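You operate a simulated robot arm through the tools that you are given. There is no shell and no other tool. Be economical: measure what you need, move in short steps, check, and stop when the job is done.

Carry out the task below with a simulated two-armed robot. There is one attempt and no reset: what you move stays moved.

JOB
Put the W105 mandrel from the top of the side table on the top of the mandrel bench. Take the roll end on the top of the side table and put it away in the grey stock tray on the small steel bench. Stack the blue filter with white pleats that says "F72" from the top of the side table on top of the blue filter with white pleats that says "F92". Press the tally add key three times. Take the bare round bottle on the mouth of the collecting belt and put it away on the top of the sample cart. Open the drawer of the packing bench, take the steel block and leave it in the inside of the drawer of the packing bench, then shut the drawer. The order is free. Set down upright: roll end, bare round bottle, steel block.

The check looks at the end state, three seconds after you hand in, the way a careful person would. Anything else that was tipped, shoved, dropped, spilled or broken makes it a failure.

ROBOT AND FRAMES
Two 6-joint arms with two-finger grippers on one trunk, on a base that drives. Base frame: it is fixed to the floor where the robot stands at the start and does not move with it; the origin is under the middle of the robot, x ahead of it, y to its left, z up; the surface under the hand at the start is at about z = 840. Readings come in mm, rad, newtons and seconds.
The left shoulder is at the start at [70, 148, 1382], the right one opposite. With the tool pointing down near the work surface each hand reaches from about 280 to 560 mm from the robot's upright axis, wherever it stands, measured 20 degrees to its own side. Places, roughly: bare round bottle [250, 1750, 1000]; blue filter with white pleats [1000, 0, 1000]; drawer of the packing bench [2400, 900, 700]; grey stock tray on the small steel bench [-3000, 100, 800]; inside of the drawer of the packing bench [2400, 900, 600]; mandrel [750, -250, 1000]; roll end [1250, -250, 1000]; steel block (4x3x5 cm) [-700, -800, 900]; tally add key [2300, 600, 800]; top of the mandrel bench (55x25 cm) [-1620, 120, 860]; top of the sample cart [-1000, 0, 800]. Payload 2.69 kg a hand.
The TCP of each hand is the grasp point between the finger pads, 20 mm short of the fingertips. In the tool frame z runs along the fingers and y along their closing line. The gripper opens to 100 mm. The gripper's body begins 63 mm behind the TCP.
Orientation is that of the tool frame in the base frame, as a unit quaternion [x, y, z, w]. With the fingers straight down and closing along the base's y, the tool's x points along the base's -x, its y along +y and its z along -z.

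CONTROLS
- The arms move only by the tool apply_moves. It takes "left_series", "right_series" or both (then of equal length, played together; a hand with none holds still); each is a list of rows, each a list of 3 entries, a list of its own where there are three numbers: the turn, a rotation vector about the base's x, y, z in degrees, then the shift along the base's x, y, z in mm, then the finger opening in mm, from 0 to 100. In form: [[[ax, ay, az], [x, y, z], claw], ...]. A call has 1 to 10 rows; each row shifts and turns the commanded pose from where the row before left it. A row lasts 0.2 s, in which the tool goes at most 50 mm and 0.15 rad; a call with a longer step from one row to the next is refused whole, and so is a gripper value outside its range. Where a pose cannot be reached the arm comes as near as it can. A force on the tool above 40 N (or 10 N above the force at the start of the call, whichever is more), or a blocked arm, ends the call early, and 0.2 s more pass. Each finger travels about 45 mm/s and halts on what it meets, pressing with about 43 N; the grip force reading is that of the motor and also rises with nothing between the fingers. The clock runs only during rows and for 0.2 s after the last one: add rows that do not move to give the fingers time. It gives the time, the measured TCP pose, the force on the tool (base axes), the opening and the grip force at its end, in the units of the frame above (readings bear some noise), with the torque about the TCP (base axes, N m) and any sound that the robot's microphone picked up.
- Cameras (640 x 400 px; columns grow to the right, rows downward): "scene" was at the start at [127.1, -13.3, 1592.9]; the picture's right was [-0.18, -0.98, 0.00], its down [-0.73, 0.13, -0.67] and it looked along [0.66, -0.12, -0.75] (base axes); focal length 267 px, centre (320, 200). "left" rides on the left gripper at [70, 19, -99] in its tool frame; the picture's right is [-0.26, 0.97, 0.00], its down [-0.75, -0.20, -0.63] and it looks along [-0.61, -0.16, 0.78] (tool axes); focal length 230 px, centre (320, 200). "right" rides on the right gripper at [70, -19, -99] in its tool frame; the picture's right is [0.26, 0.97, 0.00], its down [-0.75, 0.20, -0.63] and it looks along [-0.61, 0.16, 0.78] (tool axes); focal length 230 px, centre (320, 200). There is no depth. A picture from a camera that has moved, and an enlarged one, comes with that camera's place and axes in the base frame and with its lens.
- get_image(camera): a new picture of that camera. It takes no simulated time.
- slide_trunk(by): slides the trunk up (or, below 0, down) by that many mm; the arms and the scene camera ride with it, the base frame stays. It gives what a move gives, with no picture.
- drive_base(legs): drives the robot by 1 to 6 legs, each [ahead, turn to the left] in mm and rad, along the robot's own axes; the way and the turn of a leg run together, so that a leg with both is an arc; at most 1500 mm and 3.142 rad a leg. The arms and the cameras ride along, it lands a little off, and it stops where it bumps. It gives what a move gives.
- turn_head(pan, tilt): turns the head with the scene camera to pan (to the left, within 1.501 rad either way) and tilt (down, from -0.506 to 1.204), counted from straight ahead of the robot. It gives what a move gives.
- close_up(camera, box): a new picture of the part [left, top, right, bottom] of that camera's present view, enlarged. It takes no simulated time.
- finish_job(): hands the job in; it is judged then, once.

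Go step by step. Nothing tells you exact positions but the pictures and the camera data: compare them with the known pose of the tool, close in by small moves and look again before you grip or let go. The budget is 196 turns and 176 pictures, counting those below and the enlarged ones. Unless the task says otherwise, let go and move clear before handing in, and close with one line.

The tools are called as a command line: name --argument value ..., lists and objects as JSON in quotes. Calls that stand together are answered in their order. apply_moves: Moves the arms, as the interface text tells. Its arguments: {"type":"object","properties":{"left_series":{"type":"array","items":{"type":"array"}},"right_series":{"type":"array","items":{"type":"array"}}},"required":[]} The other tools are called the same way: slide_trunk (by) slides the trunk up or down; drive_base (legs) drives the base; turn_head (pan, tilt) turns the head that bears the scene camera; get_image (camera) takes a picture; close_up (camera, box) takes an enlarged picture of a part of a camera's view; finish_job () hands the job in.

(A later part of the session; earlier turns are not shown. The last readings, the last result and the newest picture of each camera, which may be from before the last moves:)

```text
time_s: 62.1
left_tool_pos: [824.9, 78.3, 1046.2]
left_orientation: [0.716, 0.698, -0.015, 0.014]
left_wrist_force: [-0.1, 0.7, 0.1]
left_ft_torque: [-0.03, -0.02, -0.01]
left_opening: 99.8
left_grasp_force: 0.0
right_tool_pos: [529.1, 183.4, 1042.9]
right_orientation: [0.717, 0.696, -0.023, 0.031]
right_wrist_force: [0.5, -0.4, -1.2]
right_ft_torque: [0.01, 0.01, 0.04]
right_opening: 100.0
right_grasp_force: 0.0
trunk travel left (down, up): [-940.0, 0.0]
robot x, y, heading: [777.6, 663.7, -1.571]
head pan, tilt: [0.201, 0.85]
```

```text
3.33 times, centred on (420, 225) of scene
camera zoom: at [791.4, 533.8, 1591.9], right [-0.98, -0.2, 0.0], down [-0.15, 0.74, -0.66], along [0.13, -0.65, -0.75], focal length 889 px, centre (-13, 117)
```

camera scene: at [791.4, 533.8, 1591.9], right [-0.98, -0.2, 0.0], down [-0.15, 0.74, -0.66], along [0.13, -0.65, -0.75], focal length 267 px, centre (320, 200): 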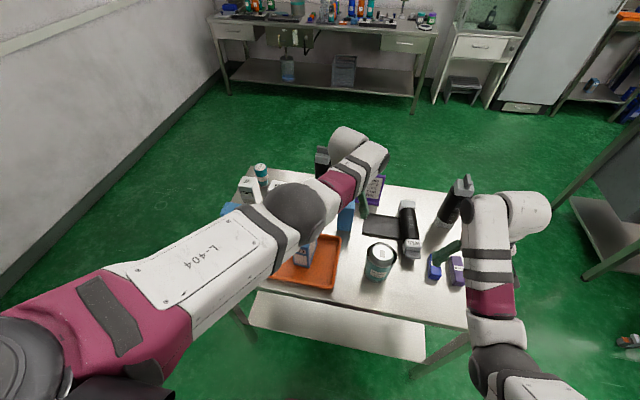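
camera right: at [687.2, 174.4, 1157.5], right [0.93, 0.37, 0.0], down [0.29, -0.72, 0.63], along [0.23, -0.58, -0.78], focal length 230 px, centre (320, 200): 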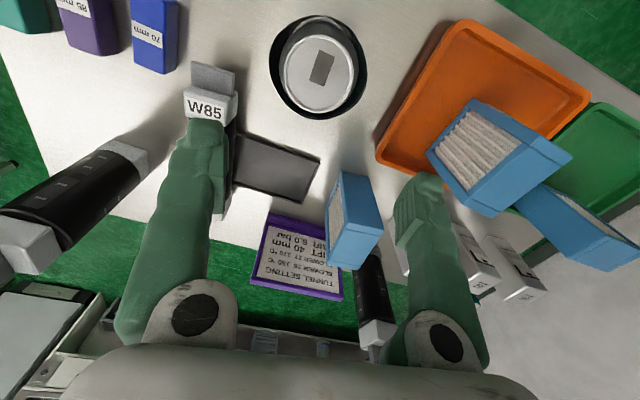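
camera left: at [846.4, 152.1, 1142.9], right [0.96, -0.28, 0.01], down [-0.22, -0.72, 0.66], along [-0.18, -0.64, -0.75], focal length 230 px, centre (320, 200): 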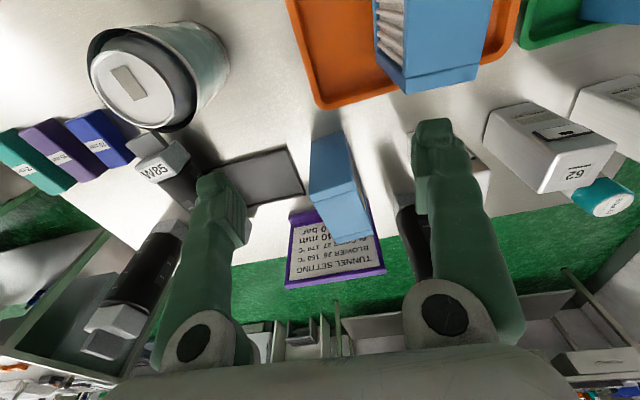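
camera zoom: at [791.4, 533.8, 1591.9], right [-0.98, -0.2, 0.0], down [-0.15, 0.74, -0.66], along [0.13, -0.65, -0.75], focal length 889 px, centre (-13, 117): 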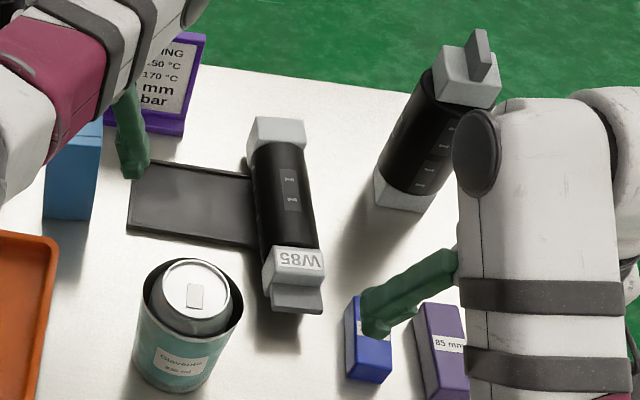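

W85 was indeed knocked over (by the right hand in my first turn). I'll set it back upright later from the table's right side; it's now lying stably. First the filter: move above F72.

apply_moves --left_series '[[[1.2, 0, -1], [32, 16, 0], 100], [[1.2, 0, -1.5], [32, 16, 0], 100], [[0, 0, 0], [32, 17, 0], 100]]'

get_image --camera "left"

get_image --camera "scene"

```text
time_s: 62.9
left_tool_pos: [923.1, 131.6, 1049.3]
left_orientation: [0.731, 0.682, -0.002, 0.0]
left_wrist_force: [-0.1, 0.6, -0.1]
left_ft_torque: [-0.04, -0.01, 0.01]
left_opening: 100.3
left_grasp_force: 0.1
right_tool_pos: [529.2, 185.0, 1045.9]
right_orientation: [0.716, 0.696, -0.026, 0.033]
right_wrist_force: [-0.3, 0.8, 1.0]
right_ft_torque: [0.0, 0.01, -0.01]
right_opening: 99.9
right_grasp_force: 0.1
trunk travel left (down, up): [-940.0, 0.0]
robot x, y, heading: [778.5, 659.3, -1.568]
head pan, tilt: [0.201, 0.85]
```

```text
142 pictures are left
camera left: at [948.3, 201.3, 1148.4], right [0.95, -0.32, 0.0], down [-0.25, -0.73, 0.63], along [-0.21, -0.6, -0.77], focal length 230 px, centre (320, 200)
```

left: 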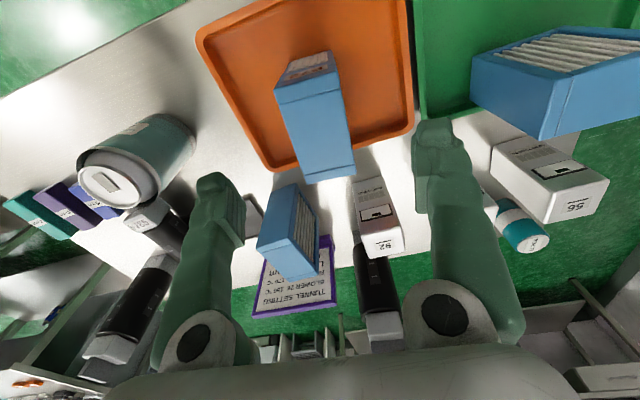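

```text
141 pictures are left
camera scene: at [792.7, 540.0, 1592.6], right [-0.98, -0.2, 0.0], down [-0.15, 0.73, -0.66], along [0.13, -0.65, -0.75], focal length 267 px, centre (320, 200)
```

scene: 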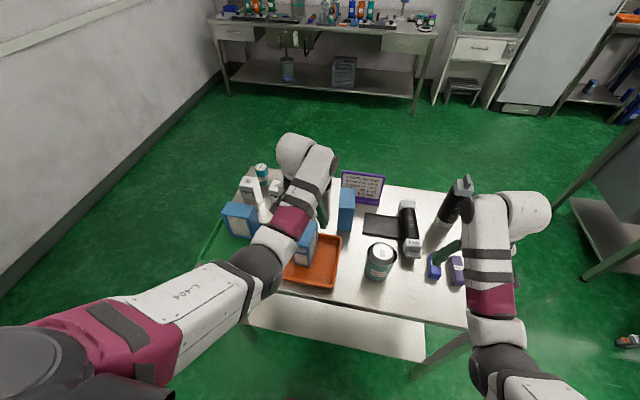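

F72's centre confirmed at ≈(920,126). Descend and grip it.

apply_moves --left_series '[[[0, 0, 0], [-3, -5, -30], 100], [[0, 0, 0], [0, 0, -42], 100], [[0, 0, 0], [0, 0, -42], 100]]'

get_image --camera "left"

```text
time_s: 63.7
left_tool_pos: [918.9, 122.5, 932.2]
left_orientation: [0.731, 0.682, -0.002, -0.001]
left_wrist_force: [-0.5, 0.5, 0.0]
left_ft_torque: [-0.02, 0.01, -0.03]
left_opening: 99.7
left_grasp_force: 0.1
right_tool_pos: [527.5, 182.7, 1043.2]
right_orientation: [0.717, 0.696, -0.024, 0.032]
right_wrist_force: [-0.9, 0.8, 1.2]
right_ft_torque: [0.02, -0.02, 0.01]
right_opening: 100.0
right_grasp_force: 0.0
trunk travel left (down, up): [-940.0, 0.0]
robot x, y, heading: [777.8, 660.5, -1.567]
head pan, tilt: [0.201, 0.85]
```

```text
140 pictures are left
camera left: at [943.3, 190.5, 1031.6], right [0.95, -0.32, 0.0], down [-0.25, -0.73, 0.63], along [-0.21, -0.6, -0.77], focal length 230 px, centre (320, 200)
```

left: 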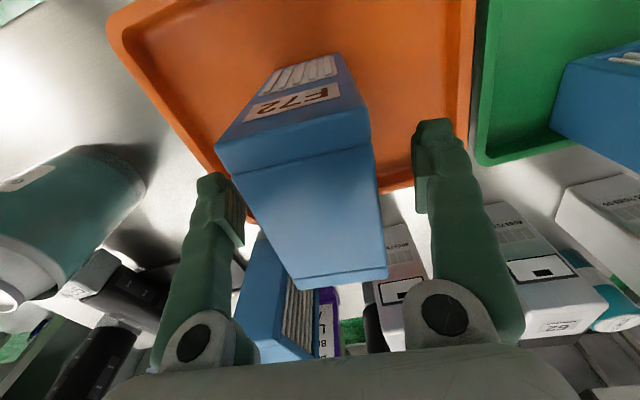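

The fingers straddle F72. Close and lift slightly.

apply_moves --left_series '[[[0, 0, 0], [0, 3, 0], 70], [[0, 0, 0], [0, 0, 0], 45], [[0, 0, 0], [0, 0, 0], 40], [[0, 0, 0], [0, 0, 0], 40], [[0, 0, 0], [0, 0, 0], 40], [[0, 0, 0], [0, 0, 10], 40], [[0, 0, 0], [0, 0, 20], 40]]'

get_image --camera "left"

```text
time_s: 65.3
left_tool_pos: [917.2, 126.6, 962.0]
left_orientation: [0.732, 0.682, -0.002, 0.0]
left_wrist_force: [0.2, 0.3, -1.2]
left_ft_torque: [0.0, -0.04, 0.0]
left_opening: 48.7
left_grasp_force: 42.9
right_tool_pos: [528.7, 183.3, 1043.4]
right_orientation: [0.716, 0.696, -0.025, 0.033]
right_wrist_force: [-0.6, -0.2, -0.5]
right_ft_torque: [-0.04, 0.02, -0.04]
right_opening: 100.0
right_grasp_force: 0.0
trunk travel left (down, up): [-940.0, 0.0]
robot x, y, heading: [776.8, 660.4, -1.567]
head pan, tilt: [0.201, 0.85]
```

```text
139 pictures are left
camera left: at [942.2, 195.0, 1061.7], right [0.95, -0.32, 0.0], down [-0.25, -0.73, 0.63], along [-0.21, -0.6, -0.78], focal length 230 px, centre (320, 200)
```

left: 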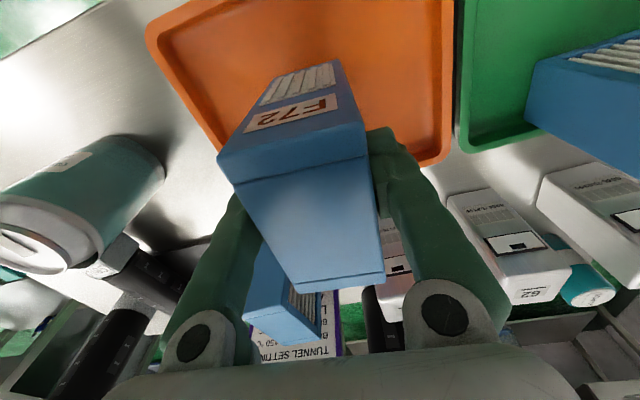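

F72 held (48.7 mm). Lift, rotate −85° and move toward F92, stopping short at height.

apply_moves --left_series '[[[0, 0, -8.4], [0, 0, 30], 40], [[0, 0, -8.4], [5, 0, 35], 40], [[0, 0, -8.4], [15, 0, 20], 40], [[0, 0, -8.4], [20, 0, 15], 40], [[0, 0, -8.4], [20, 0, 10], 40], [[0, 0, -8.4], [20, 0, 10], 40], [[0, 0, -8.4], [20, 0, 10], 40], [[0, 0, -8.4], [0, 0, 0], 40], [[0, 0, -8.4], [0, 0, 0], 40], [[0, 0, -8.4], [0, 0, 0], 40]]'

turn_head --pan 0.55 --tilt 0.8

get_image --camera "scene"

get_image --camera "left"

```text
time_s: 67.5
left_tool_pos: [1017.5, 113.4, 1084.2]
left_orientation: [1.0, 0.016, -0.002, -0.001]
left_wrist_force: [0.6, 0.5, -1.3]
left_ft_torque: [-0.01, -0.03, 0.0]
left_opening: 48.7
left_grasp_force: 43.1
left hand out of reach, approached as far as the arm can: row 5, 6, 7
right_tool_pos: [528.5, 182.9, 1043.1]
right_orientation: [0.717, 0.696, -0.024, 0.032]
right_wrist_force: [-0.1, -0.1, -0.1]
right_ft_torque: [0.0, 0.01, -0.03]
right_opening: 100.2
right_grasp_force: 0.2
trunk travel left (down, up): [-940.0, 0.0]
robot x, y, heading: [776.1, 661.1, -1.568]
head pan, tilt: [0.201, 0.85]
```

```text
time_s: 68.3
left_tool_pos: [1017.4, 114.1, 1083.8]
left_orientation: [1.0, 0.018, -0.001, -0.002]
left_wrist_force: [-0.3, -0.2, -0.7]
left_ft_torque: [0.01, 0.01, -0.01]
left_opening: 48.5
left_grasp_force: 42.8
right_tool_pos: [527.2, 182.7, 1044.0]
right_orientation: [0.717, 0.696, -0.024, 0.031]
right_wrist_force: [0.4, 0.1, -0.3]
right_ft_torque: [0.04, 0.04, 0.0]
right_opening: 99.9
right_grasp_force: 0.1
trunk travel left (down, up): [-940.0, 0.0]
robot x, y, heading: [775.6, 660.3, -1.569]
head pan, tilt: [0.55, 0.799]
```

```text
138 pictures are left
camera scene: at [818.0, 542.2, 1596.1], right [-0.85, -0.52, 0.0], down [-0.37, 0.61, -0.7], along [0.36, -0.59, -0.72], focal length 267 px, centre (320, 200)
```

scene: 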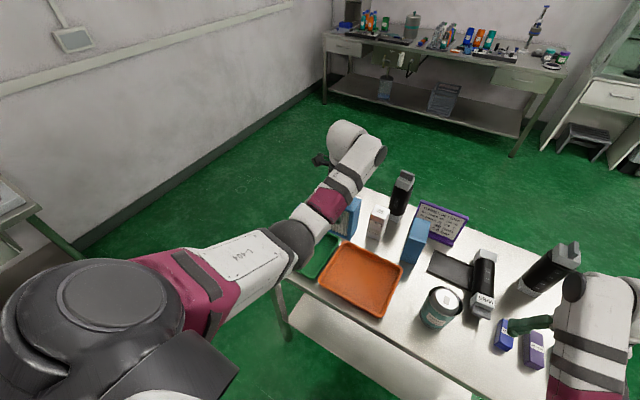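

```text
137 pictures are left
camera left: at [1089.4, 97.5, 1182.4], right [-0.22, -0.97, 0.0], down [-0.76, 0.17, 0.63], along [-0.62, 0.14, -0.78], focal length 230 px, centre (320, 200)
```

left: 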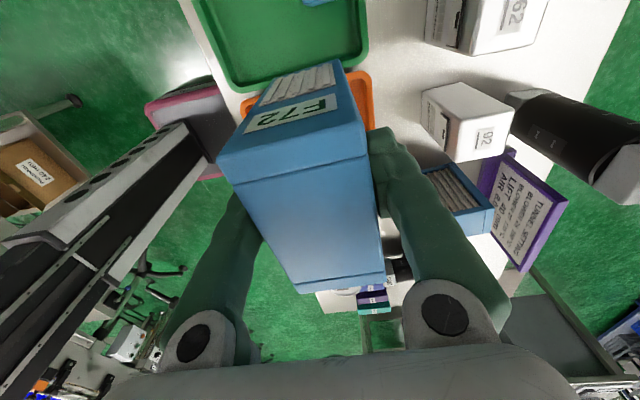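

Yaw is right (−88°). I move over F92 at height (bottom clearance ≈18 mm) and look.

apply_moves --left_series '[[[0, 0, 0], [41, -8, 3], 40], [[0, 0, 0], [41, -8, 3], 40], [[0, 0, 0], [41, -7, 0], 40], [[0, 0, 0], [0, 0, 0], 40]]'

get_image --camera "left"

turn_head --pan 0.5 --tilt 0.8

close_up --camera "scene" --box '[240, 120, 400, 280]'

```text
time_s: 69.3
left_tool_pos: [1141.6, 92.0, 1089.1]
left_orientation: [1.0, 0.017, -0.002, -0.001]
left_wrist_force: [0.7, 0.5, -1.4]
left_ft_torque: [-0.02, -0.03, -0.01]
left_opening: 48.6
left_grasp_force: 42.8
right_tool_pos: [527.5, 182.0, 1043.0]
right_orientation: [0.717, 0.696, -0.024, 0.032]
right_wrist_force: [0.0, 0.6, -0.1]
right_ft_torque: [0.01, 0.0, 0.03]
right_opening: 100.0
right_grasp_force: 0.0
trunk travel left (down, up): [-940.0, 0.0]
robot x, y, heading: [775.0, 660.1, -1.575]
head pan, tilt: [0.55, 0.799]
```

```text
136 pictures are left
camera left: at [1212.8, 75.8, 1188.2], right [-0.22, -0.97, 0.0], down [-0.76, 0.17, 0.63], along [-0.62, 0.14, -0.78], focal length 230 px, centre (320, 200)
```

left: 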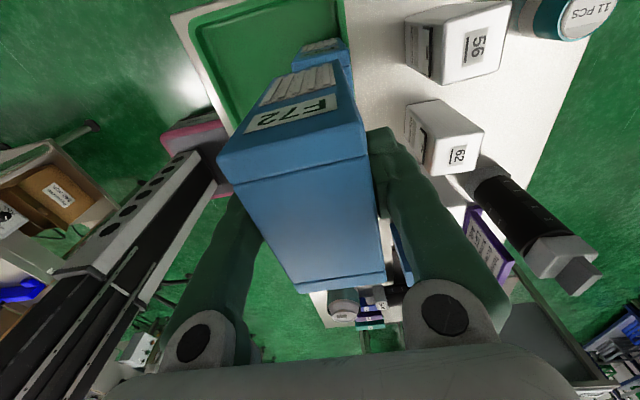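

```text
time_s: 69.9
left_tool_pos: [1141.0, 91.5, 1089.3]
left_orientation: [1.0, 0.017, -0.001, -0.002]
left_wrist_force: [-0.9, -0.5, -1.4]
left_ft_torque: [0.01, 0.0, 0.0]
left_opening: 48.6
left_grasp_force: 42.9
right_tool_pos: [526.5, 183.3, 1043.9]
right_orientation: [0.717, 0.696, -0.024, 0.032]
right_wrist_force: [0.2, -0.4, -0.2]
right_ft_torque: [-0.01, 0.03, 0.03]
right_opening: 99.9
right_grasp_force: 0.0
trunk travel left (down, up): [-940.0, 0.0]
robot x, y, heading: [772.6, 663.4, -1.57]
head pan, tilt: [0.499, 0.799]
```

```text
2.50 times, centred on (320, 200) of scene
camera zoom: at [814.4, 540.2, 1596.1], right [-0.88, -0.48, 0.0], down [-0.34, 0.63, -0.7], along [0.33, -0.61, -0.72], focal length 667 px, centre (320, 200)
```

zoom: 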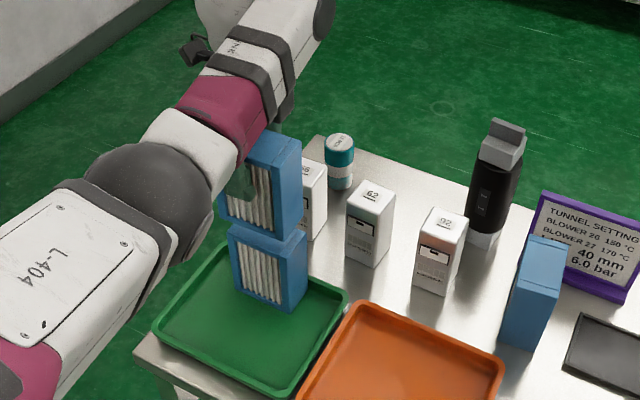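

The stack view is good from here. I zoom in to check alignment.

close_up --camera "scene" --box '[285, 165, 335, 205]'

close_up --camera "left" --box '[200, 30, 400, 160]'

```text
10.00 times, centred on (310, 185) of scene
camera zoom: at [814.4, 540.2, 1596.1], right [-0.88, -0.48, 0.0], down [-0.34, 0.63, -0.7], along [0.33, -0.61, -0.72], focal length 2668 px, centre (420, 350)
```

zoom: 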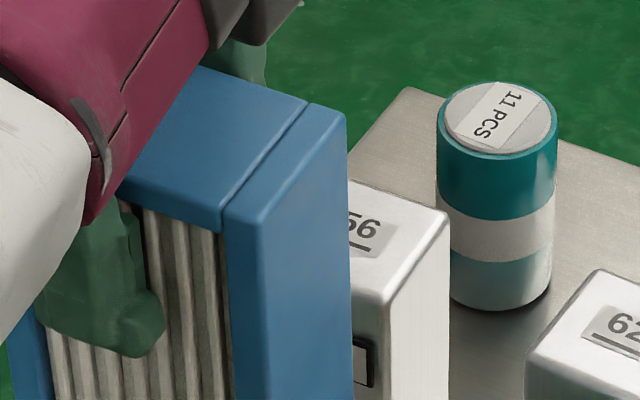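

```text
3.08 times, centred on (300, 95) of left
camera zoom: at [1212.6, 75.7, 1187.9], right [-0.22, -0.97, 0.0], down [-0.76, 0.17, 0.63], along [-0.62, 0.14, -0.78], focal length 708 px, centre (382, 523)
```

zoom: 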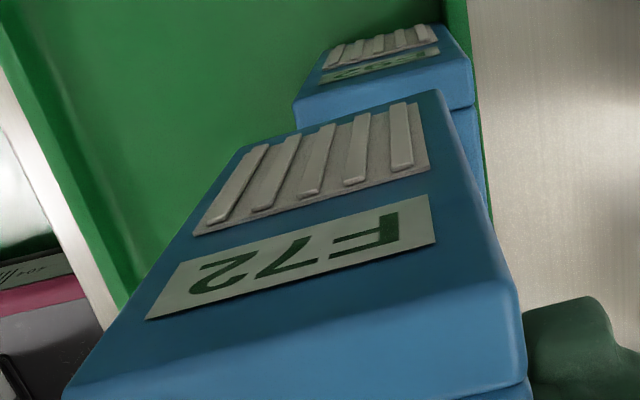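

The left camera suggests F92 lies a bit toward −y/−x of F72. I check the junction in the scene camera too.

close_up --camera "scene" --box '[290, 195, 330, 225]'

close_up --camera "scene" --box '[285, 170, 335, 250]'

```text
13.33 times, centred on (310, 210) of scene
camera zoom: at [814.4, 540.2, 1596.1], right [-0.88, -0.48, 0.0], down [-0.34, 0.63, -0.7], along [0.33, -0.61, -0.72], focal length 3557 px, centre (453, 67)
```

zoom: 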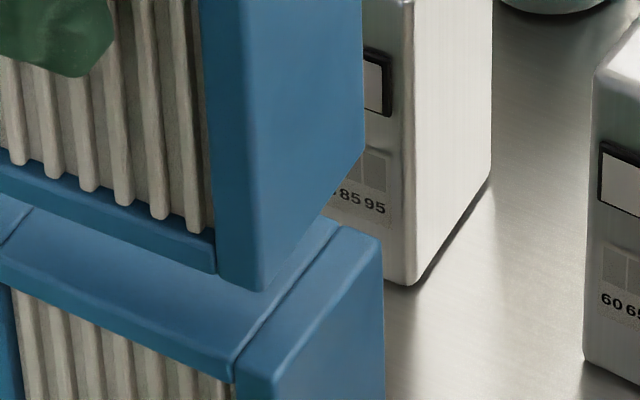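

```text
5.00 times, centred on (310, 210) of scene
camera zoom: at [814.4, 540.2, 1596.1], right [-0.88, -0.48, 0.0], down [-0.34, 0.63, -0.7], along [0.33, -0.61, -0.72], focal length 1334 px, centre (370, 150)
```

zoom: 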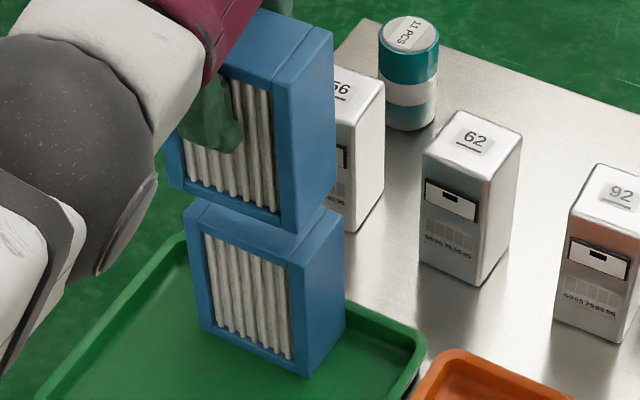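

By triangulation F92's centre is ≈(1137,83), top ≈965. I shift by (−3,−8) and lower gently until contact.

apply_moves --left_series '[[[0, 0, 0], [-3, -8, 0], 40], [[0, 0, 0], [0, 0, -14], 40], [[0, 0, 0], [0, 0, -4], 40], [[0, 0, 0], [0, 0, 0], 40]]'

close_up --camera "scene" --box '[285, 170, 335, 250]'

close_up --camera "left" --box '[200, 30, 400, 160]'

```text
time_s: 70.9
left_tool_pos: [1138.1, 83.4, 1071.6]
left_orientation: [1.0, 0.017, -0.001, -0.001]
left_wrist_force: [-0.4, -0.3, -2.1]
left_ft_torque: [0.0, 0.0, 0.0]
left_opening: 48.7
left_grasp_force: 43.1
right_tool_pos: [528.4, 182.6, 1042.6]
right_orientation: [0.716, 0.697, -0.025, 0.032]
right_wrist_force: [-0.7, -0.9, -0.9]
right_ft_torque: [-0.01, 0.02, 0.0]
right_opening: 100.2
right_grasp_force: 0.0
trunk travel left (down, up): [-940.0, 0.0]
robot x, y, heading: [778.9, 660.6, -1.57]
head pan, tilt: [0.499, 0.799]
```

```text
5.00 times, centred on (310, 210) of scene
camera zoom: at [814.5, 540.2, 1596.1], right [-0.88, -0.48, 0.0], down [-0.34, 0.63, -0.7], along [0.33, -0.61, -0.72], focal length 1334 px, centre (370, 150)
```

zoom: 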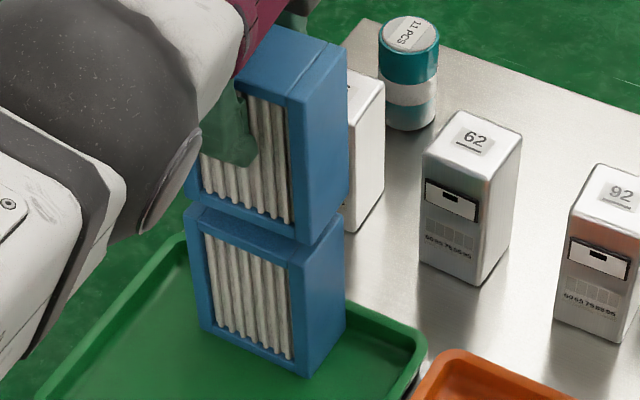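

```text
3.08 times, centred on (300, 95) of left
camera zoom: at [1209.4, 66.9, 1170.6], right [-0.22, -0.97, 0.0], down [-0.76, 0.17, 0.63], along [-0.62, 0.14, -0.78], focal length 708 px, centre (382, 523)
```

zoom: 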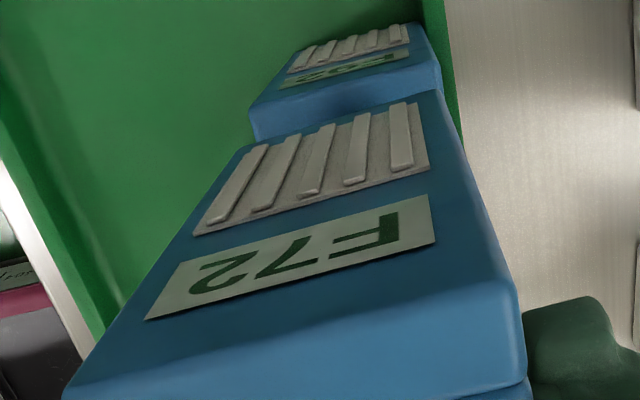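

Well aligned. Lower gently.

apply_moves --left_series '[[[0, 0, 0], [0, 0, -4], 40], [[0, 0, 0], [0, 0, -4], 40], [[0, 0, 0], [0, 0, -3], 40], [[0, 0, 0], [0, 0, -2], 40], [[0, 0, 0], [0, 0, 0], 40]]'

close_up --camera "scene" --box '[285, 185, 335, 225]'

```text
time_s: 72.1
left_tool_pos: [1136.7, 83.5, 1059.3]
left_orientation: [1.0, 0.018, -0.001, -0.001]
left_wrist_force: [-0.2, -0.8, -1.8]
left_ft_torque: [0.01, 0.01, 0.01]
left_opening: 49.1
left_grasp_force: 42.7
right_tool_pos: [528.8, 183.0, 1042.8]
right_orientation: [0.717, 0.696, -0.024, 0.032]
right_wrist_force: [0.4, -1.2, -0.8]
right_ft_torque: [0.0, -0.02, -0.01]
right_opening: 100.1
right_grasp_force: 0.0
trunk travel left (down, up): [-940.0, 0.0]
robot x, y, heading: [776.0, 660.7, -1.568]
head pan, tilt: [0.499, 0.799]
```

```text
10.00 times, centred on (310, 205) of scene
camera zoom: at [814.7, 540.2, 1596.1], right [-0.88, -0.48, 0.0], down [-0.34, 0.63, -0.7], along [0.33, -0.61, -0.72], focal length 2668 px, centre (420, 150)
```

zoom: 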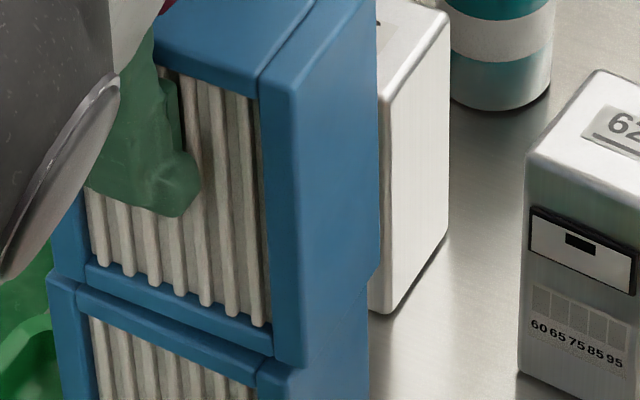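

Almost touching. Continue in 2 mm steps.

apply_moves --left_series '[[[0, 0, 0], [0, 0, -2], 40], [[0, 0, 0], [0, 0, -2], 40], [[0, 0, 0], [0, 0, -2], 40], [[0, 0, 0], [0, 0, 0], 40]]'

close_up --camera "scene" --box '[285, 185, 335, 225]'

```text
time_s: 73.1
left_tool_pos: [1138.5, 83.6, 1053.2]
left_orientation: [1.0, 0.018, -0.001, -0.001]
left_wrist_force: [0.5, 0.1, 0.0]
left_ft_torque: [0.03, 0.0, -0.01]
left_opening: 48.7
left_grasp_force: 43.0
right_tool_pos: [527.9, 182.4, 1042.5]
right_orientation: [0.717, 0.696, -0.024, 0.031]
right_wrist_force: [-0.3, -0.2, 0.3]
right_ft_torque: [0.01, 0.01, -0.02]
right_opening: 100.2
right_grasp_force: 0.2
trunk travel left (down, up): [-940.0, 0.0]
robot x, y, heading: [778.9, 659.4, -1.572]
head pan, tilt: [0.499, 0.799]
```

```text
10.00 times, centred on (310, 205) of scene
camera zoom: at [814.5, 540.4, 1596.1], right [-0.88, -0.48, 0.0], down [-0.34, 0.63, -0.7], along [0.33, -0.61, -0.72], focal length 2668 px, centre (420, 150)
```

zoom: 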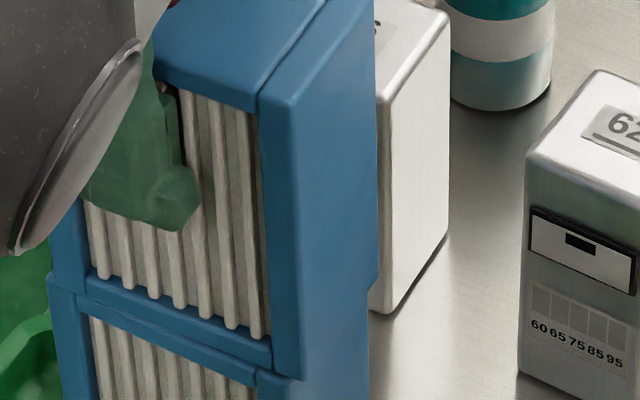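

Contact reached (weight off the wrist). Release and rise.

apply_moves --left_series '[[[0, 0, 0], [0, 0, -0.7], 45], [[0, 0, 0], [0, 0, 0], 52], [[0, 0, 0], [0, 0, 0], 65], [[0, 0, 0], [0, 0, 0], 85], [[0, 0, 0], [0, 0, 0], 85], [[0, 0, 0], [0, 0, 20], 85], [[0, 0, 0], [0, 0, 30], 85], [[0, 0, 0], [0, 0, 30], 85]]'

get_image --camera "scene"

```text
time_s: 74.9
left_tool_pos: [1139.5, 73.2, 1130.9]
left_orientation: [1.0, 0.018, -0.001, -0.004]
left_wrist_force: [0.5, 0.0, -0.2]
left_ft_torque: [0.03, -0.03, 0.01]
left_opening: 85.0
left_grasp_force: 0.1
left hand out of reach, approached as far as the arm can: row 7, 8
right_tool_pos: [527.8, 182.9, 1043.4]
right_orientation: [0.716, 0.697, -0.025, 0.031]
right_wrist_force: [0.4, 0.7, 0.0]
right_ft_torque: [-0.01, -0.01, 0.0]
right_opening: 99.8
right_grasp_force: 0.1
trunk travel left (down, up): [-940.0, 0.0]
robot x, y, heading: [777.3, 656.2, -1.568]
head pan, tilt: [0.499, 0.799]
```

```text
126 pictures are left
camera scene: at [814.5, 540.9, 1596.1], right [-0.88, -0.48, 0.0], down [-0.34, 0.63, -0.7], along [0.33, -0.61, -0.72], focal length 267 px, centre (320, 200)
```

scene: 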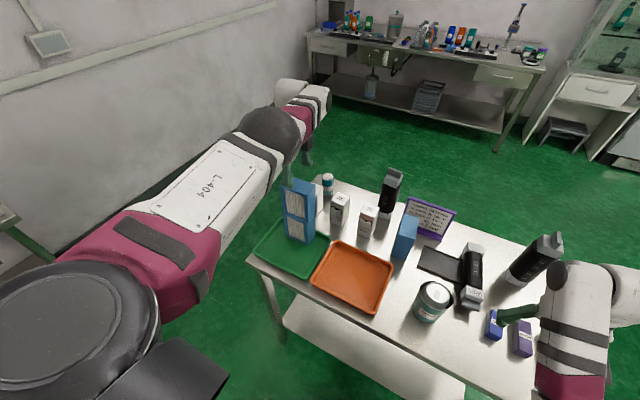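

F72 is stacked on F92. Next: retract the left hand sideways, rotate it back, and head for the bottle via the open space on the left.

apply_moves --left_series '[[[0, 0, 0], [30, 5, 0], 85], [[0, 0, 0], [30, 5, 0], 85], [[0, 0, 0], [30, 5, 0], 85], [[0, 0, 0], [20, 5, 0], 85]]'

drive_base --legs '[[-180, 0]]'

close_up --camera "scene" --box '[180, 100, 500, 300]'

```text
time_s: 75.9
left_tool_pos: [1242.9, 113.4, 1132.0]
left_orientation: [1.0, 0.018, 0.0, -0.002]
left_wrist_force: [0.0, 0.2, -0.1]
left_ft_torque: [0.05, 0.0, 0.0]
left_opening: 84.8
left_grasp_force: 0.0
left hand out of reach, approached as far as the arm can: row 2, 3, 4
right_tool_pos: [528.4, 183.6, 1044.1]
right_orientation: [0.717, 0.696, -0.025, 0.033]
right_wrist_force: [-0.4, -0.3, 0.1]
right_ft_torque: [-0.04, 0.02, 0.03]
right_opening: 99.8
right_grasp_force: 0.1
trunk travel left (down, up): [-940.0, 0.0]
robot x, y, heading: [776.8, 655.3, -1.571]
head pan, tilt: [0.499, 0.799]
```

```text
time_s: 77.4
left_tool_pos: [1242.8, 290.6, 1130.0]
left_orientation: [1.0, 0.018, -0.001, -0.003]
left_wrist_force: [0.1, 0.7, -0.6]
left_ft_torque: [-0.03, 0.02, 0.0]
left_opening: 85.1
left_grasp_force: 0.0
right_tool_pos: [529.0, 361.0, 1043.7]
right_orientation: [0.717, 0.696, -0.024, 0.031]
right_wrist_force: [0.3, 0.0, -0.4]
right_ft_torque: [0.0, -0.01, -0.01]
right_opening: 99.9
right_grasp_force: 0.1
trunk travel left (down, up): [-940.0, 0.0]
robot x, y, heading: [776.6, 835.3, -1.573]
head pan, tilt: [0.499, 0.799]
```

```text
2.00 times, centred on (340, 200) of scene
camera zoom: at [815.6, 717.2, 1595.9], right [-0.88, -0.48, 0.0], down [-0.34, 0.63, -0.7], along [0.33, -0.61, -0.72], focal length 534 px, centre (280, 200)
```

zoom: 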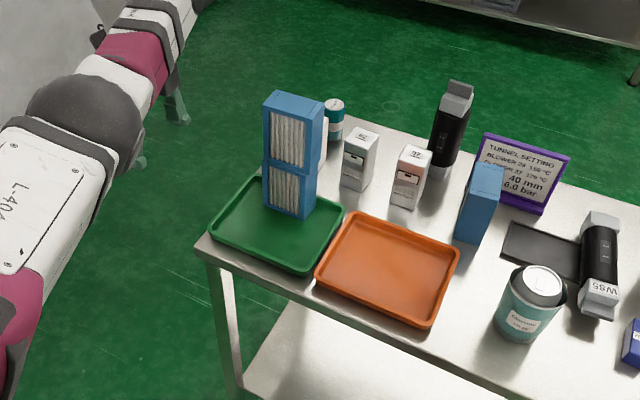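

Stack is sound. Tuck the left hand and drive toward the belt in single legs.

apply_moves --left_series '[[[0, 0, 8.5], [-27, 5, -9], 85], [[0, 0, 8.5], [-27, 5, -9], 85], [[0, 0, 8.5], [-27, 5, -9], 85], [[0, 0, 8.5], [-27, 5, -9], 85], [[0, 0, 8.5], [-27, 5, -9], 85], [[0, 0, 8.5], [-27, 5, -9], 85], [[0, 0, 8.5], [-27, 5, -9], 85], [[0, 0, 8.5], [-27, 5, -9], 85], [[0, 0, 8.5], [-25, 5, -9], 85], [[0, 0, 8.5], [-25, 5, -9], 85]]' --right_series '[[[1.1, 0, 0], [0, 0, 0], 100], [[1.1, 0, 0], [0, 0, 0], 100], [[1.1, 0, 0], [0, 0, 0], 100], [[1.1, 0, 0], [0, 0, 0], 100], [[0, 0, 0], [0, 0, 0], 100], [[0, 0, 0], [0, 0, 0], 100], [[0, 0, 0], [0, 0, 0], 100], [[0, 0, 0], [0, 0, 0], 100], [[0, 0, 0], [0, 0, 0], 100], [[0, 0, 0], [0, 0, 0], 100]]'

drive_base --legs '[[95, 0]]'

drive_base --legs '[[0, -1.571]]'

drive_base --legs '[[900, 0]]'

drive_base --legs '[[0, -1.571]]'

turn_head --pan -0.4 --tilt 0.7

get_image --camera "scene"

```text
time_s: 79.6
left_tool_pos: [979.0, 334.0, 1036.3]
left_orientation: [0.724, 0.69, -0.002, 0.0]
left_wrist_force: [-0.2, 0.8, -0.5]
left_ft_torque: [0.0, 0.0, -0.01]
left_opening: 85.0
left_grasp_force: 0.1
left hand out of reach, approached as far as the arm can: row 5, 6
right_tool_pos: [526.0, 352.0, 1028.2]
right_orientation: [0.717, 0.697, 0.003, 0.005]
right_wrist_force: [-0.9, -0.3, 0.0]
right_ft_torque: [0.01, -0.01, 0.02]
right_opening: 100.0
right_grasp_force: 0.1
right hand out of reach, approached as far as the arm can: row 2, 4
trunk travel left (down, up): [-940.0, 0.0]
robot x, y, heading: [777.8, 838.3, -1.577]
head pan, tilt: [0.499, 0.799]
```

```text
time_s: 81.3
left_tool_pos: [980.9, 259.9, 1037.8]
left_orientation: [0.721, 0.692, -0.016, 0.01]
left_wrist_force: [0.2, -2.2, -1.1]
left_ft_torque: [0.12, 0.03, -0.04]
left_opening: 84.9
left_grasp_force: 0.1
right_tool_pos: [528.2, 272.8, 1032.4]
right_orientation: [0.719, 0.695, -0.015, 0.027]
right_wrist_force: [-0.3, -0.9, -0.2]
right_ft_torque: [0.11, 0.02, 0.01]
right_opening: 100.0
right_grasp_force: 0.1
trunk travel left (down, up): [-940.0, 0.0]
robot x, y, heading: [775.0, 747.4, -1.571]
head pan, tilt: [0.499, 0.799]
stopped in leg 1: the robot was blocked; the commanded pose is now the measured one
```

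```text
time_s: 85.4
left_tool_pos: [298.3, 531.0, 1042.4]
left_orientation: [1.0, -0.011, -0.022, -0.005]
left_wrist_force: [0.9, 0.2, -0.2]
left_ft_torque: [-0.01, 0.0, 0.03]
left_opening: 84.7
left_grasp_force: 0.1
right_tool_pos: [300.9, 983.3, 1036.2]
right_orientation: [0.999, -0.004, -0.033, 0.008]
right_wrist_force: [0.1, -0.2, -1.1]
right_ft_torque: [-0.01, -0.01, 0.02]
right_opening: 100.0
right_grasp_force: 0.1
trunk travel left (down, up): [-940.0, 0.0]
robot x, y, heading: [776.5, 747.4, -3.112]
head pan, tilt: [0.499, 0.799]
```

```text
time_s: 90.2
left_tool_pos: [-599.8, 506.2, 1041.5]
left_orientation: [1.0, -0.01, -0.022, -0.003]
left_wrist_force: [-0.4, -0.3, -0.2]
left_ft_torque: [-0.01, 0.0, -0.01]
left_opening: 84.9
left_grasp_force: 0.0
right_tool_pos: [-598.4, 960.8, 1036.3]
right_orientation: [0.999, -0.003, -0.034, 0.009]
right_wrist_force: [0.5, 1.3, 0.8]
right_ft_torque: [0.01, 0.03, -0.01]
right_opening: 100.1
right_grasp_force: 0.0
trunk travel left (down, up): [-940.0, 0.0]
robot x, y, heading: [-118.1, 722.4, -3.114]
head pan, tilt: [0.499, 0.799]
```

```text
time_s: 94.3
left_tool_pos: [-346.7, 1198.3, 1042.6]
left_orientation: [-0.706, 0.708, 0.015, 0.02]
left_wrist_force: [-0.3, -0.2, -0.6]
left_ft_torque: [-0.01, -0.01, 0.02]
left_opening: 85.2
left_grasp_force: 0.1
right_tool_pos: [106.1, 1203.6, 1036.5]
right_orientation: [0.71, -0.703, -0.031, -0.017]
right_wrist_force: [0.5, -0.1, 0.6]
right_ft_torque: [-0.03, -0.02, 0.02]
right_opening: 99.9
right_grasp_force: 0.0
trunk travel left (down, up): [-940.0, 0.0]
robot x, y, heading: [-123.3, 723.7, 1.619]
head pan, tilt: [0.499, 0.799]
```

```text
time_s: 95.5
left_tool_pos: [-347.4, 1198.6, 1042.6]
left_orientation: [-0.706, 0.708, 0.016, 0.02]
left_wrist_force: [-0.4, 0.1, -0.5]
left_ft_torque: [-0.04, 0.0, -0.02]
left_opening: 85.1
left_grasp_force: 0.0
right_tool_pos: [105.6, 1206.1, 1036.8]
right_orientation: [0.71, -0.703, -0.032, -0.018]
right_wrist_force: [0.2, 0.4, 0.2]
right_ft_torque: [-0.02, 0.02, 0.02]
right_opening: 100.0
right_grasp_force: 0.0
trunk travel left (down, up): [-940.0, 0.0]
robot x, y, heading: [-121.5, 722.6, 1.611]
head pan, tilt: [-0.4, 0.7]
```

```text
124 pictures are left
camera scene: at [-95.7, 854.2, 1604.4], right [0.94, -0.35, 0.0], down [-0.22, -0.6, -0.76], along [0.27, 0.72, -0.64], focal length 267 px, centre (320, 200)
```

scene: 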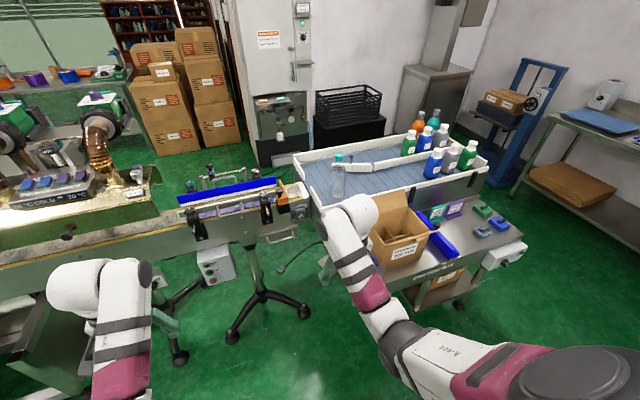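

The bottle is at ≈(300,1700), cap top ≈1048, base ≈840. I pull the left hand in low, bring the right hand up and right, then drive forward.

apply_moves --left_series '[[[-0.7, 0, 0], [0, -10, -35], 85], [[-0.7, 0, 0], [0, -30, -40], 85], [[-0.7, 0, 0], [0, -30, -35], 85], [[-0.7, 0, 0], [0, -30, -30], 85], [[0, 0, 0], [0, -20, -10], 85]]' --right_series '[[[-1, -0.3, 0], [35, 0, 0], 100], [[-1, -0.3, 0], [35, 0, 15], 100], [[-1, -0.3, 0], [35, 0, 15], 100], [[-1, -0.2, 0], [35, 0, 15], 100], [[0, 0, 0], [35, 0, 10], 100]]'

drive_base --legs '[[370, 0]]'

get_image --camera "scene"

get_image --camera "right"

```text
time_s: 96.8
left_tool_pos: [-345.2, 1077.2, 892.9]
left_orientation: [-0.706, 0.708, -0.001, 0.002]
left_wrist_force: [-0.1, -0.6, -0.3]
left_ft_torque: [0.0, -0.01, 0.02]
left_opening: 85.2
left_grasp_force: 0.0
right_tool_pos: [286.5, 1212.6, 1079.8]
right_orientation: [0.71, -0.704, -0.001, 0.001]
right_wrist_force: [-0.4, 0.1, 0.4]
right_ft_torque: [0.04, 0.0, -0.01]
right_opening: 100.0
right_grasp_force: 0.0
right hand out of reach, approached as far as the arm can: row 1, 2
trunk travel left (down, up): [-940.0, 0.0]
robot x, y, heading: [-123.2, 725.0, 1.611]
head pan, tilt: [-0.4, 0.7]
```

```text
time_s: 99.1
left_tool_pos: [-365.4, 1447.3, 894.1]
left_orientation: [0.708, -0.706, 0.0, -0.003]
left_wrist_force: [0.6, -0.3, -0.4]
left_ft_torque: [-0.01, 0.01, 0.0]
left_opening: 85.0
left_grasp_force: 0.1
right_tool_pos: [262.7, 1587.3, 1079.4]
right_orientation: [0.713, -0.701, -0.001, 0.0]
right_wrist_force: [-0.2, -1.4, 0.3]
right_ft_torque: [0.02, -0.03, -0.02]
right_opening: 100.0
right_grasp_force: 0.0
trunk travel left (down, up): [-940.0, 0.0]
robot x, y, heading: [-138.8, 1095.9, 1.62]
head pan, tilt: [-0.4, 0.7]
```

```text
123 pictures are left
camera scene: at [-113.5, 1223.3, 1604.7], right [0.94, -0.34, 0.0], down [-0.22, -0.6, -0.77], along [0.26, 0.72, -0.64], focal length 267 px, centre (320, 200)
```

scene: 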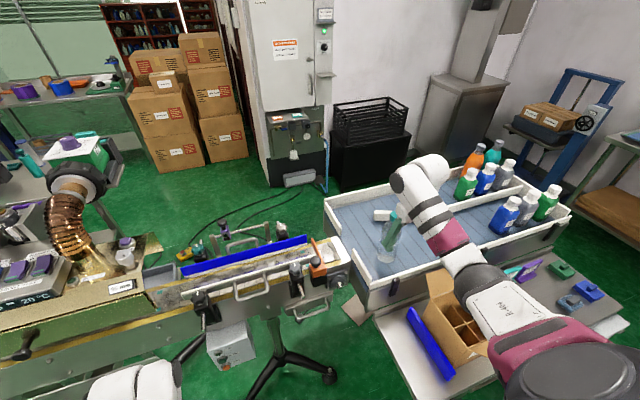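

```text
122 pictures are left
camera right: at [283.6, 1517.4, 1177.9], right [-0.96, -0.27, 0.0], down [-0.21, 0.75, 0.63], along [-0.17, 0.61, -0.78], focal length 230 px, centre (320, 200)
```

right: 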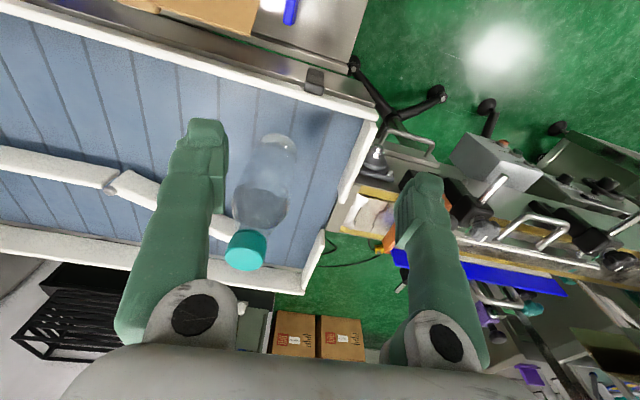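

Bottle axis is ≈(302,1688). The gripper body limits depth to 63 mm, so I'd grip the cap/neck. A close-up helps decide.

close_up --camera "scene" --box '[350, 190, 430, 280]'

close_up --camera "right" --box '[190, 110, 350, 290]'

```text
4.44 times, centred on (390, 235) of scene
camera zoom: at [-113.5, 1223.3, 1604.7], right [0.94, -0.34, 0.0], down [-0.22, -0.6, -0.77], along [0.26, 0.72, -0.64], focal length 1186 px, centre (9, 44)
```

zoom: 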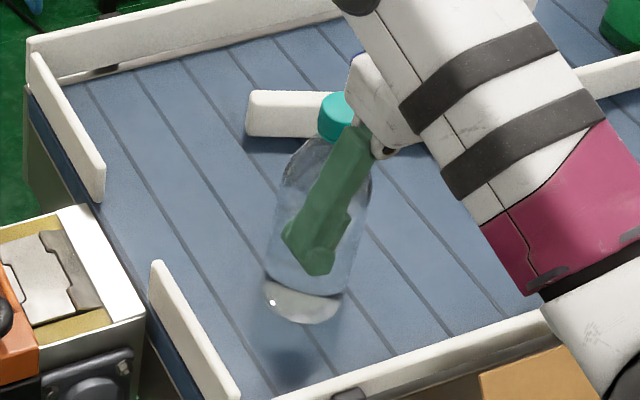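

```text
2.22 times, centred on (270, 200) of right
camera zoom: at [283.6, 1517.4, 1177.9], right [-0.96, -0.27, 0.0], down [-0.21, 0.75, 0.63], along [-0.17, 0.61, -0.78], focal length 511 px, centre (431, 200)
```

zoom: 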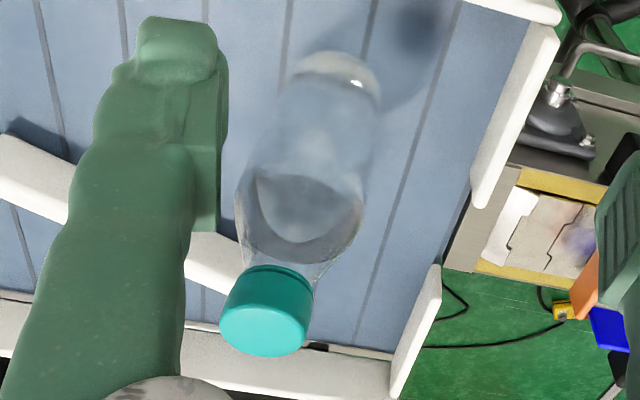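

Cap top ≈1055, cap ≈36 mm wide. I raise the hand, move over the cap, and look.

apply_moves --right_series '[[[0, 0, 0], [0, 5, 30], 80], [[0, 0, 0], [15, 30, 0], 80], [[0, 0, 0], [15, 35, 0], 80], [[0, 0, 0], [10, 33, 0], 80]]'

get_image --camera "right"

close_up --camera "scene" --box '[350, 150, 430, 280]'

```text
time_s: 100.1
left_tool_pos: [-367.0, 1449.3, 894.4]
left_orientation: [0.709, -0.705, 0.002, -0.003]
left_wrist_force: [0.6, -0.6, 0.6]
left_ft_torque: [0.03, 0.0, 0.03]
left_opening: 84.9
left_grasp_force: 0.0
right_tool_pos: [299.5, 1664.0, 1100.6]
right_orientation: [0.714, -0.7, 0.002, 0.0]
right_wrist_force: [-0.1, 0.1, 1.0]
right_ft_torque: [-0.01, -0.01, 0.0]
right_opening: 80.2
right_grasp_force: 0.0
right hand out of reach, approached as far as the arm can: row 1, 4
trunk travel left (down, up): [-940.0, 0.0]
robot x, y, heading: [-140.4, 1091.9, 1.619]
head pan, tilt: [-0.4, 0.7]
```

```text
119 pictures are left
camera right: at [319.5, 1593.1, 1199.1], right [-0.96, -0.28, 0.0], down [-0.22, 0.75, 0.63], along [-0.17, 0.6, -0.78], focal length 230 px, centre (320, 200)
```

right: 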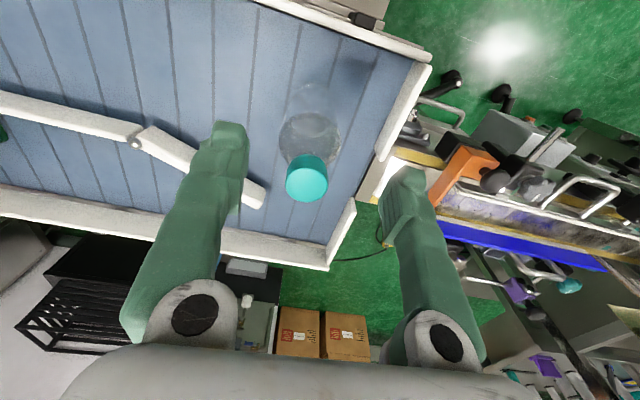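

```text
3.08 times, centred on (390, 215) of scene
camera zoom: at [-113.7, 1225.9, 1604.5], right [0.94, -0.34, 0.0], down [-0.22, -0.6, -0.77], along [0.26, 0.72, -0.64], focal length 821 px, centre (105, 154)
```

zoom: 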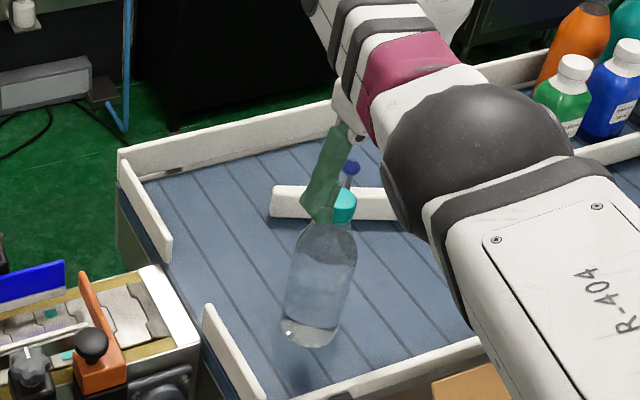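

Cap is at ≈(301,1695). I drive forward 30 mm for better reach, then check.

drive_base --legs '[[30, 0]]'

get_image --camera "right"

```text
time_s: 101.0
left_tool_pos: [-366.5, 1474.4, 894.9]
left_orientation: [0.709, -0.705, 0.001, -0.004]
left_wrist_force: [0.1, -0.1, 0.2]
left_ft_torque: [-0.02, -0.02, 0.01]
left_opening: 84.9
left_grasp_force: 0.0
right_tool_pos: [300.5, 1687.4, 1102.4]
right_orientation: [0.713, -0.701, -0.002, 0.0]
right_wrist_force: [0.3, -1.3, -0.6]
right_ft_torque: [0.1, -0.03, -0.01]
right_opening: 79.9
right_grasp_force: 0.1
trunk travel left (down, up): [-940.0, 0.0]
robot x, y, heading: [-140.9, 1126.8, 1.617]
head pan, tilt: [-0.4, 0.7]
```

```text
117 pictures are left
camera right: at [321.5, 1618.3, 1200.3], right [-0.96, -0.27, 0.0], down [-0.21, 0.75, 0.63], along [-0.17, 0.61, -0.78], focal length 230 px, centre (320, 200)
```

right: 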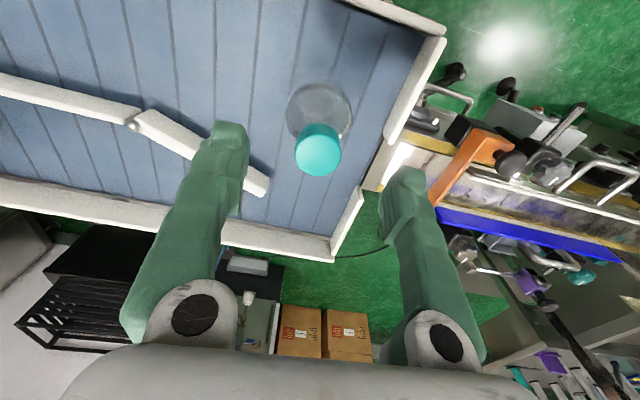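

Descend onto the cap, shift y +8, and close.

apply_moves --right_series '[[[0, 0, 0], [1, 4, -20], 80], [[0, 0, 0], [0, 4, -20], 80], [[0, 0, 0], [0, 0, -20], 80], [[0, 0, 0], [0, 0, 0], 80]]'

get_image --camera "right"

close_up --camera "scene" --box '[340, 150, 440, 250]'

```text
time_s: 102.0
left_tool_pos: [-367.8, 1477.6, 892.4]
left_orientation: [0.708, -0.706, 0.003, -0.002]
left_wrist_force: [-0.5, -0.3, -0.1]
left_ft_torque: [-0.04, -0.03, -0.02]
left_opening: 84.8
left_grasp_force: 0.1
right_tool_pos: [291.9, 1683.5, 1044.1]
right_orientation: [0.713, -0.702, 0.001, 0.0]
right_wrist_force: [-0.2, -1.0, 0.2]
right_ft_torque: [-0.03, -0.01, 0.02]
right_opening: 80.2
right_grasp_force: 0.0
right hand out of reach, approached as far as the arm can: row 1, 2
trunk travel left (down, up): [-940.0, 0.0]
robot x, y, heading: [-143.6, 1126.2, 1.618]
head pan, tilt: [-0.4, 0.7]
```

```text
116 pictures are left
camera right: at [311.4, 1613.2, 1142.4], right [-0.96, -0.27, 0.0], down [-0.21, 0.75, 0.63], along [-0.17, 0.6, -0.78], focal length 230 px, centre (320, 200)
```

right: 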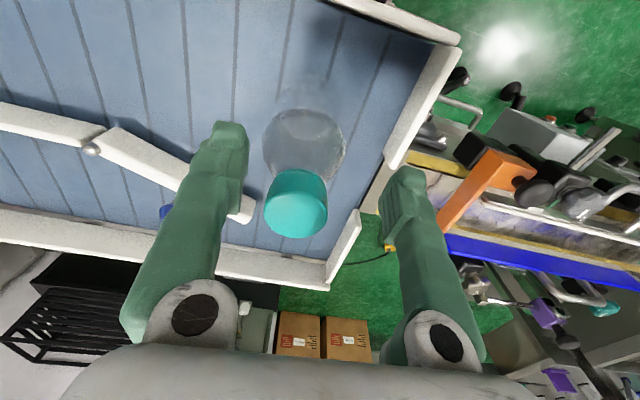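

```text
4.00 times, centred on (390, 200) of scene
camera zoom: at [-115.7, 1257.7, 1604.2], right [0.94, -0.34, 0.0], down [-0.22, -0.61, -0.76], along [0.26, 0.72, -0.65], focal length 1067 px, centre (40, 200)
```

zoom: 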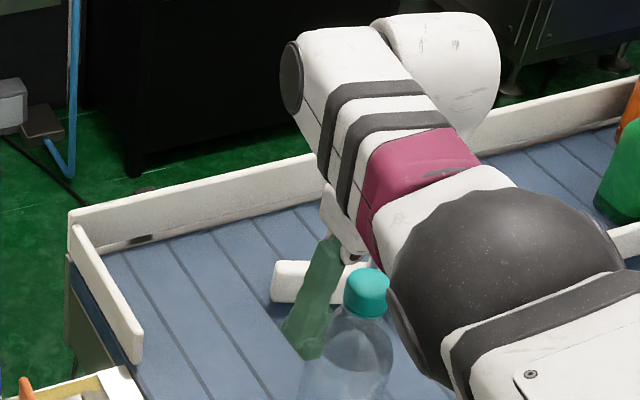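

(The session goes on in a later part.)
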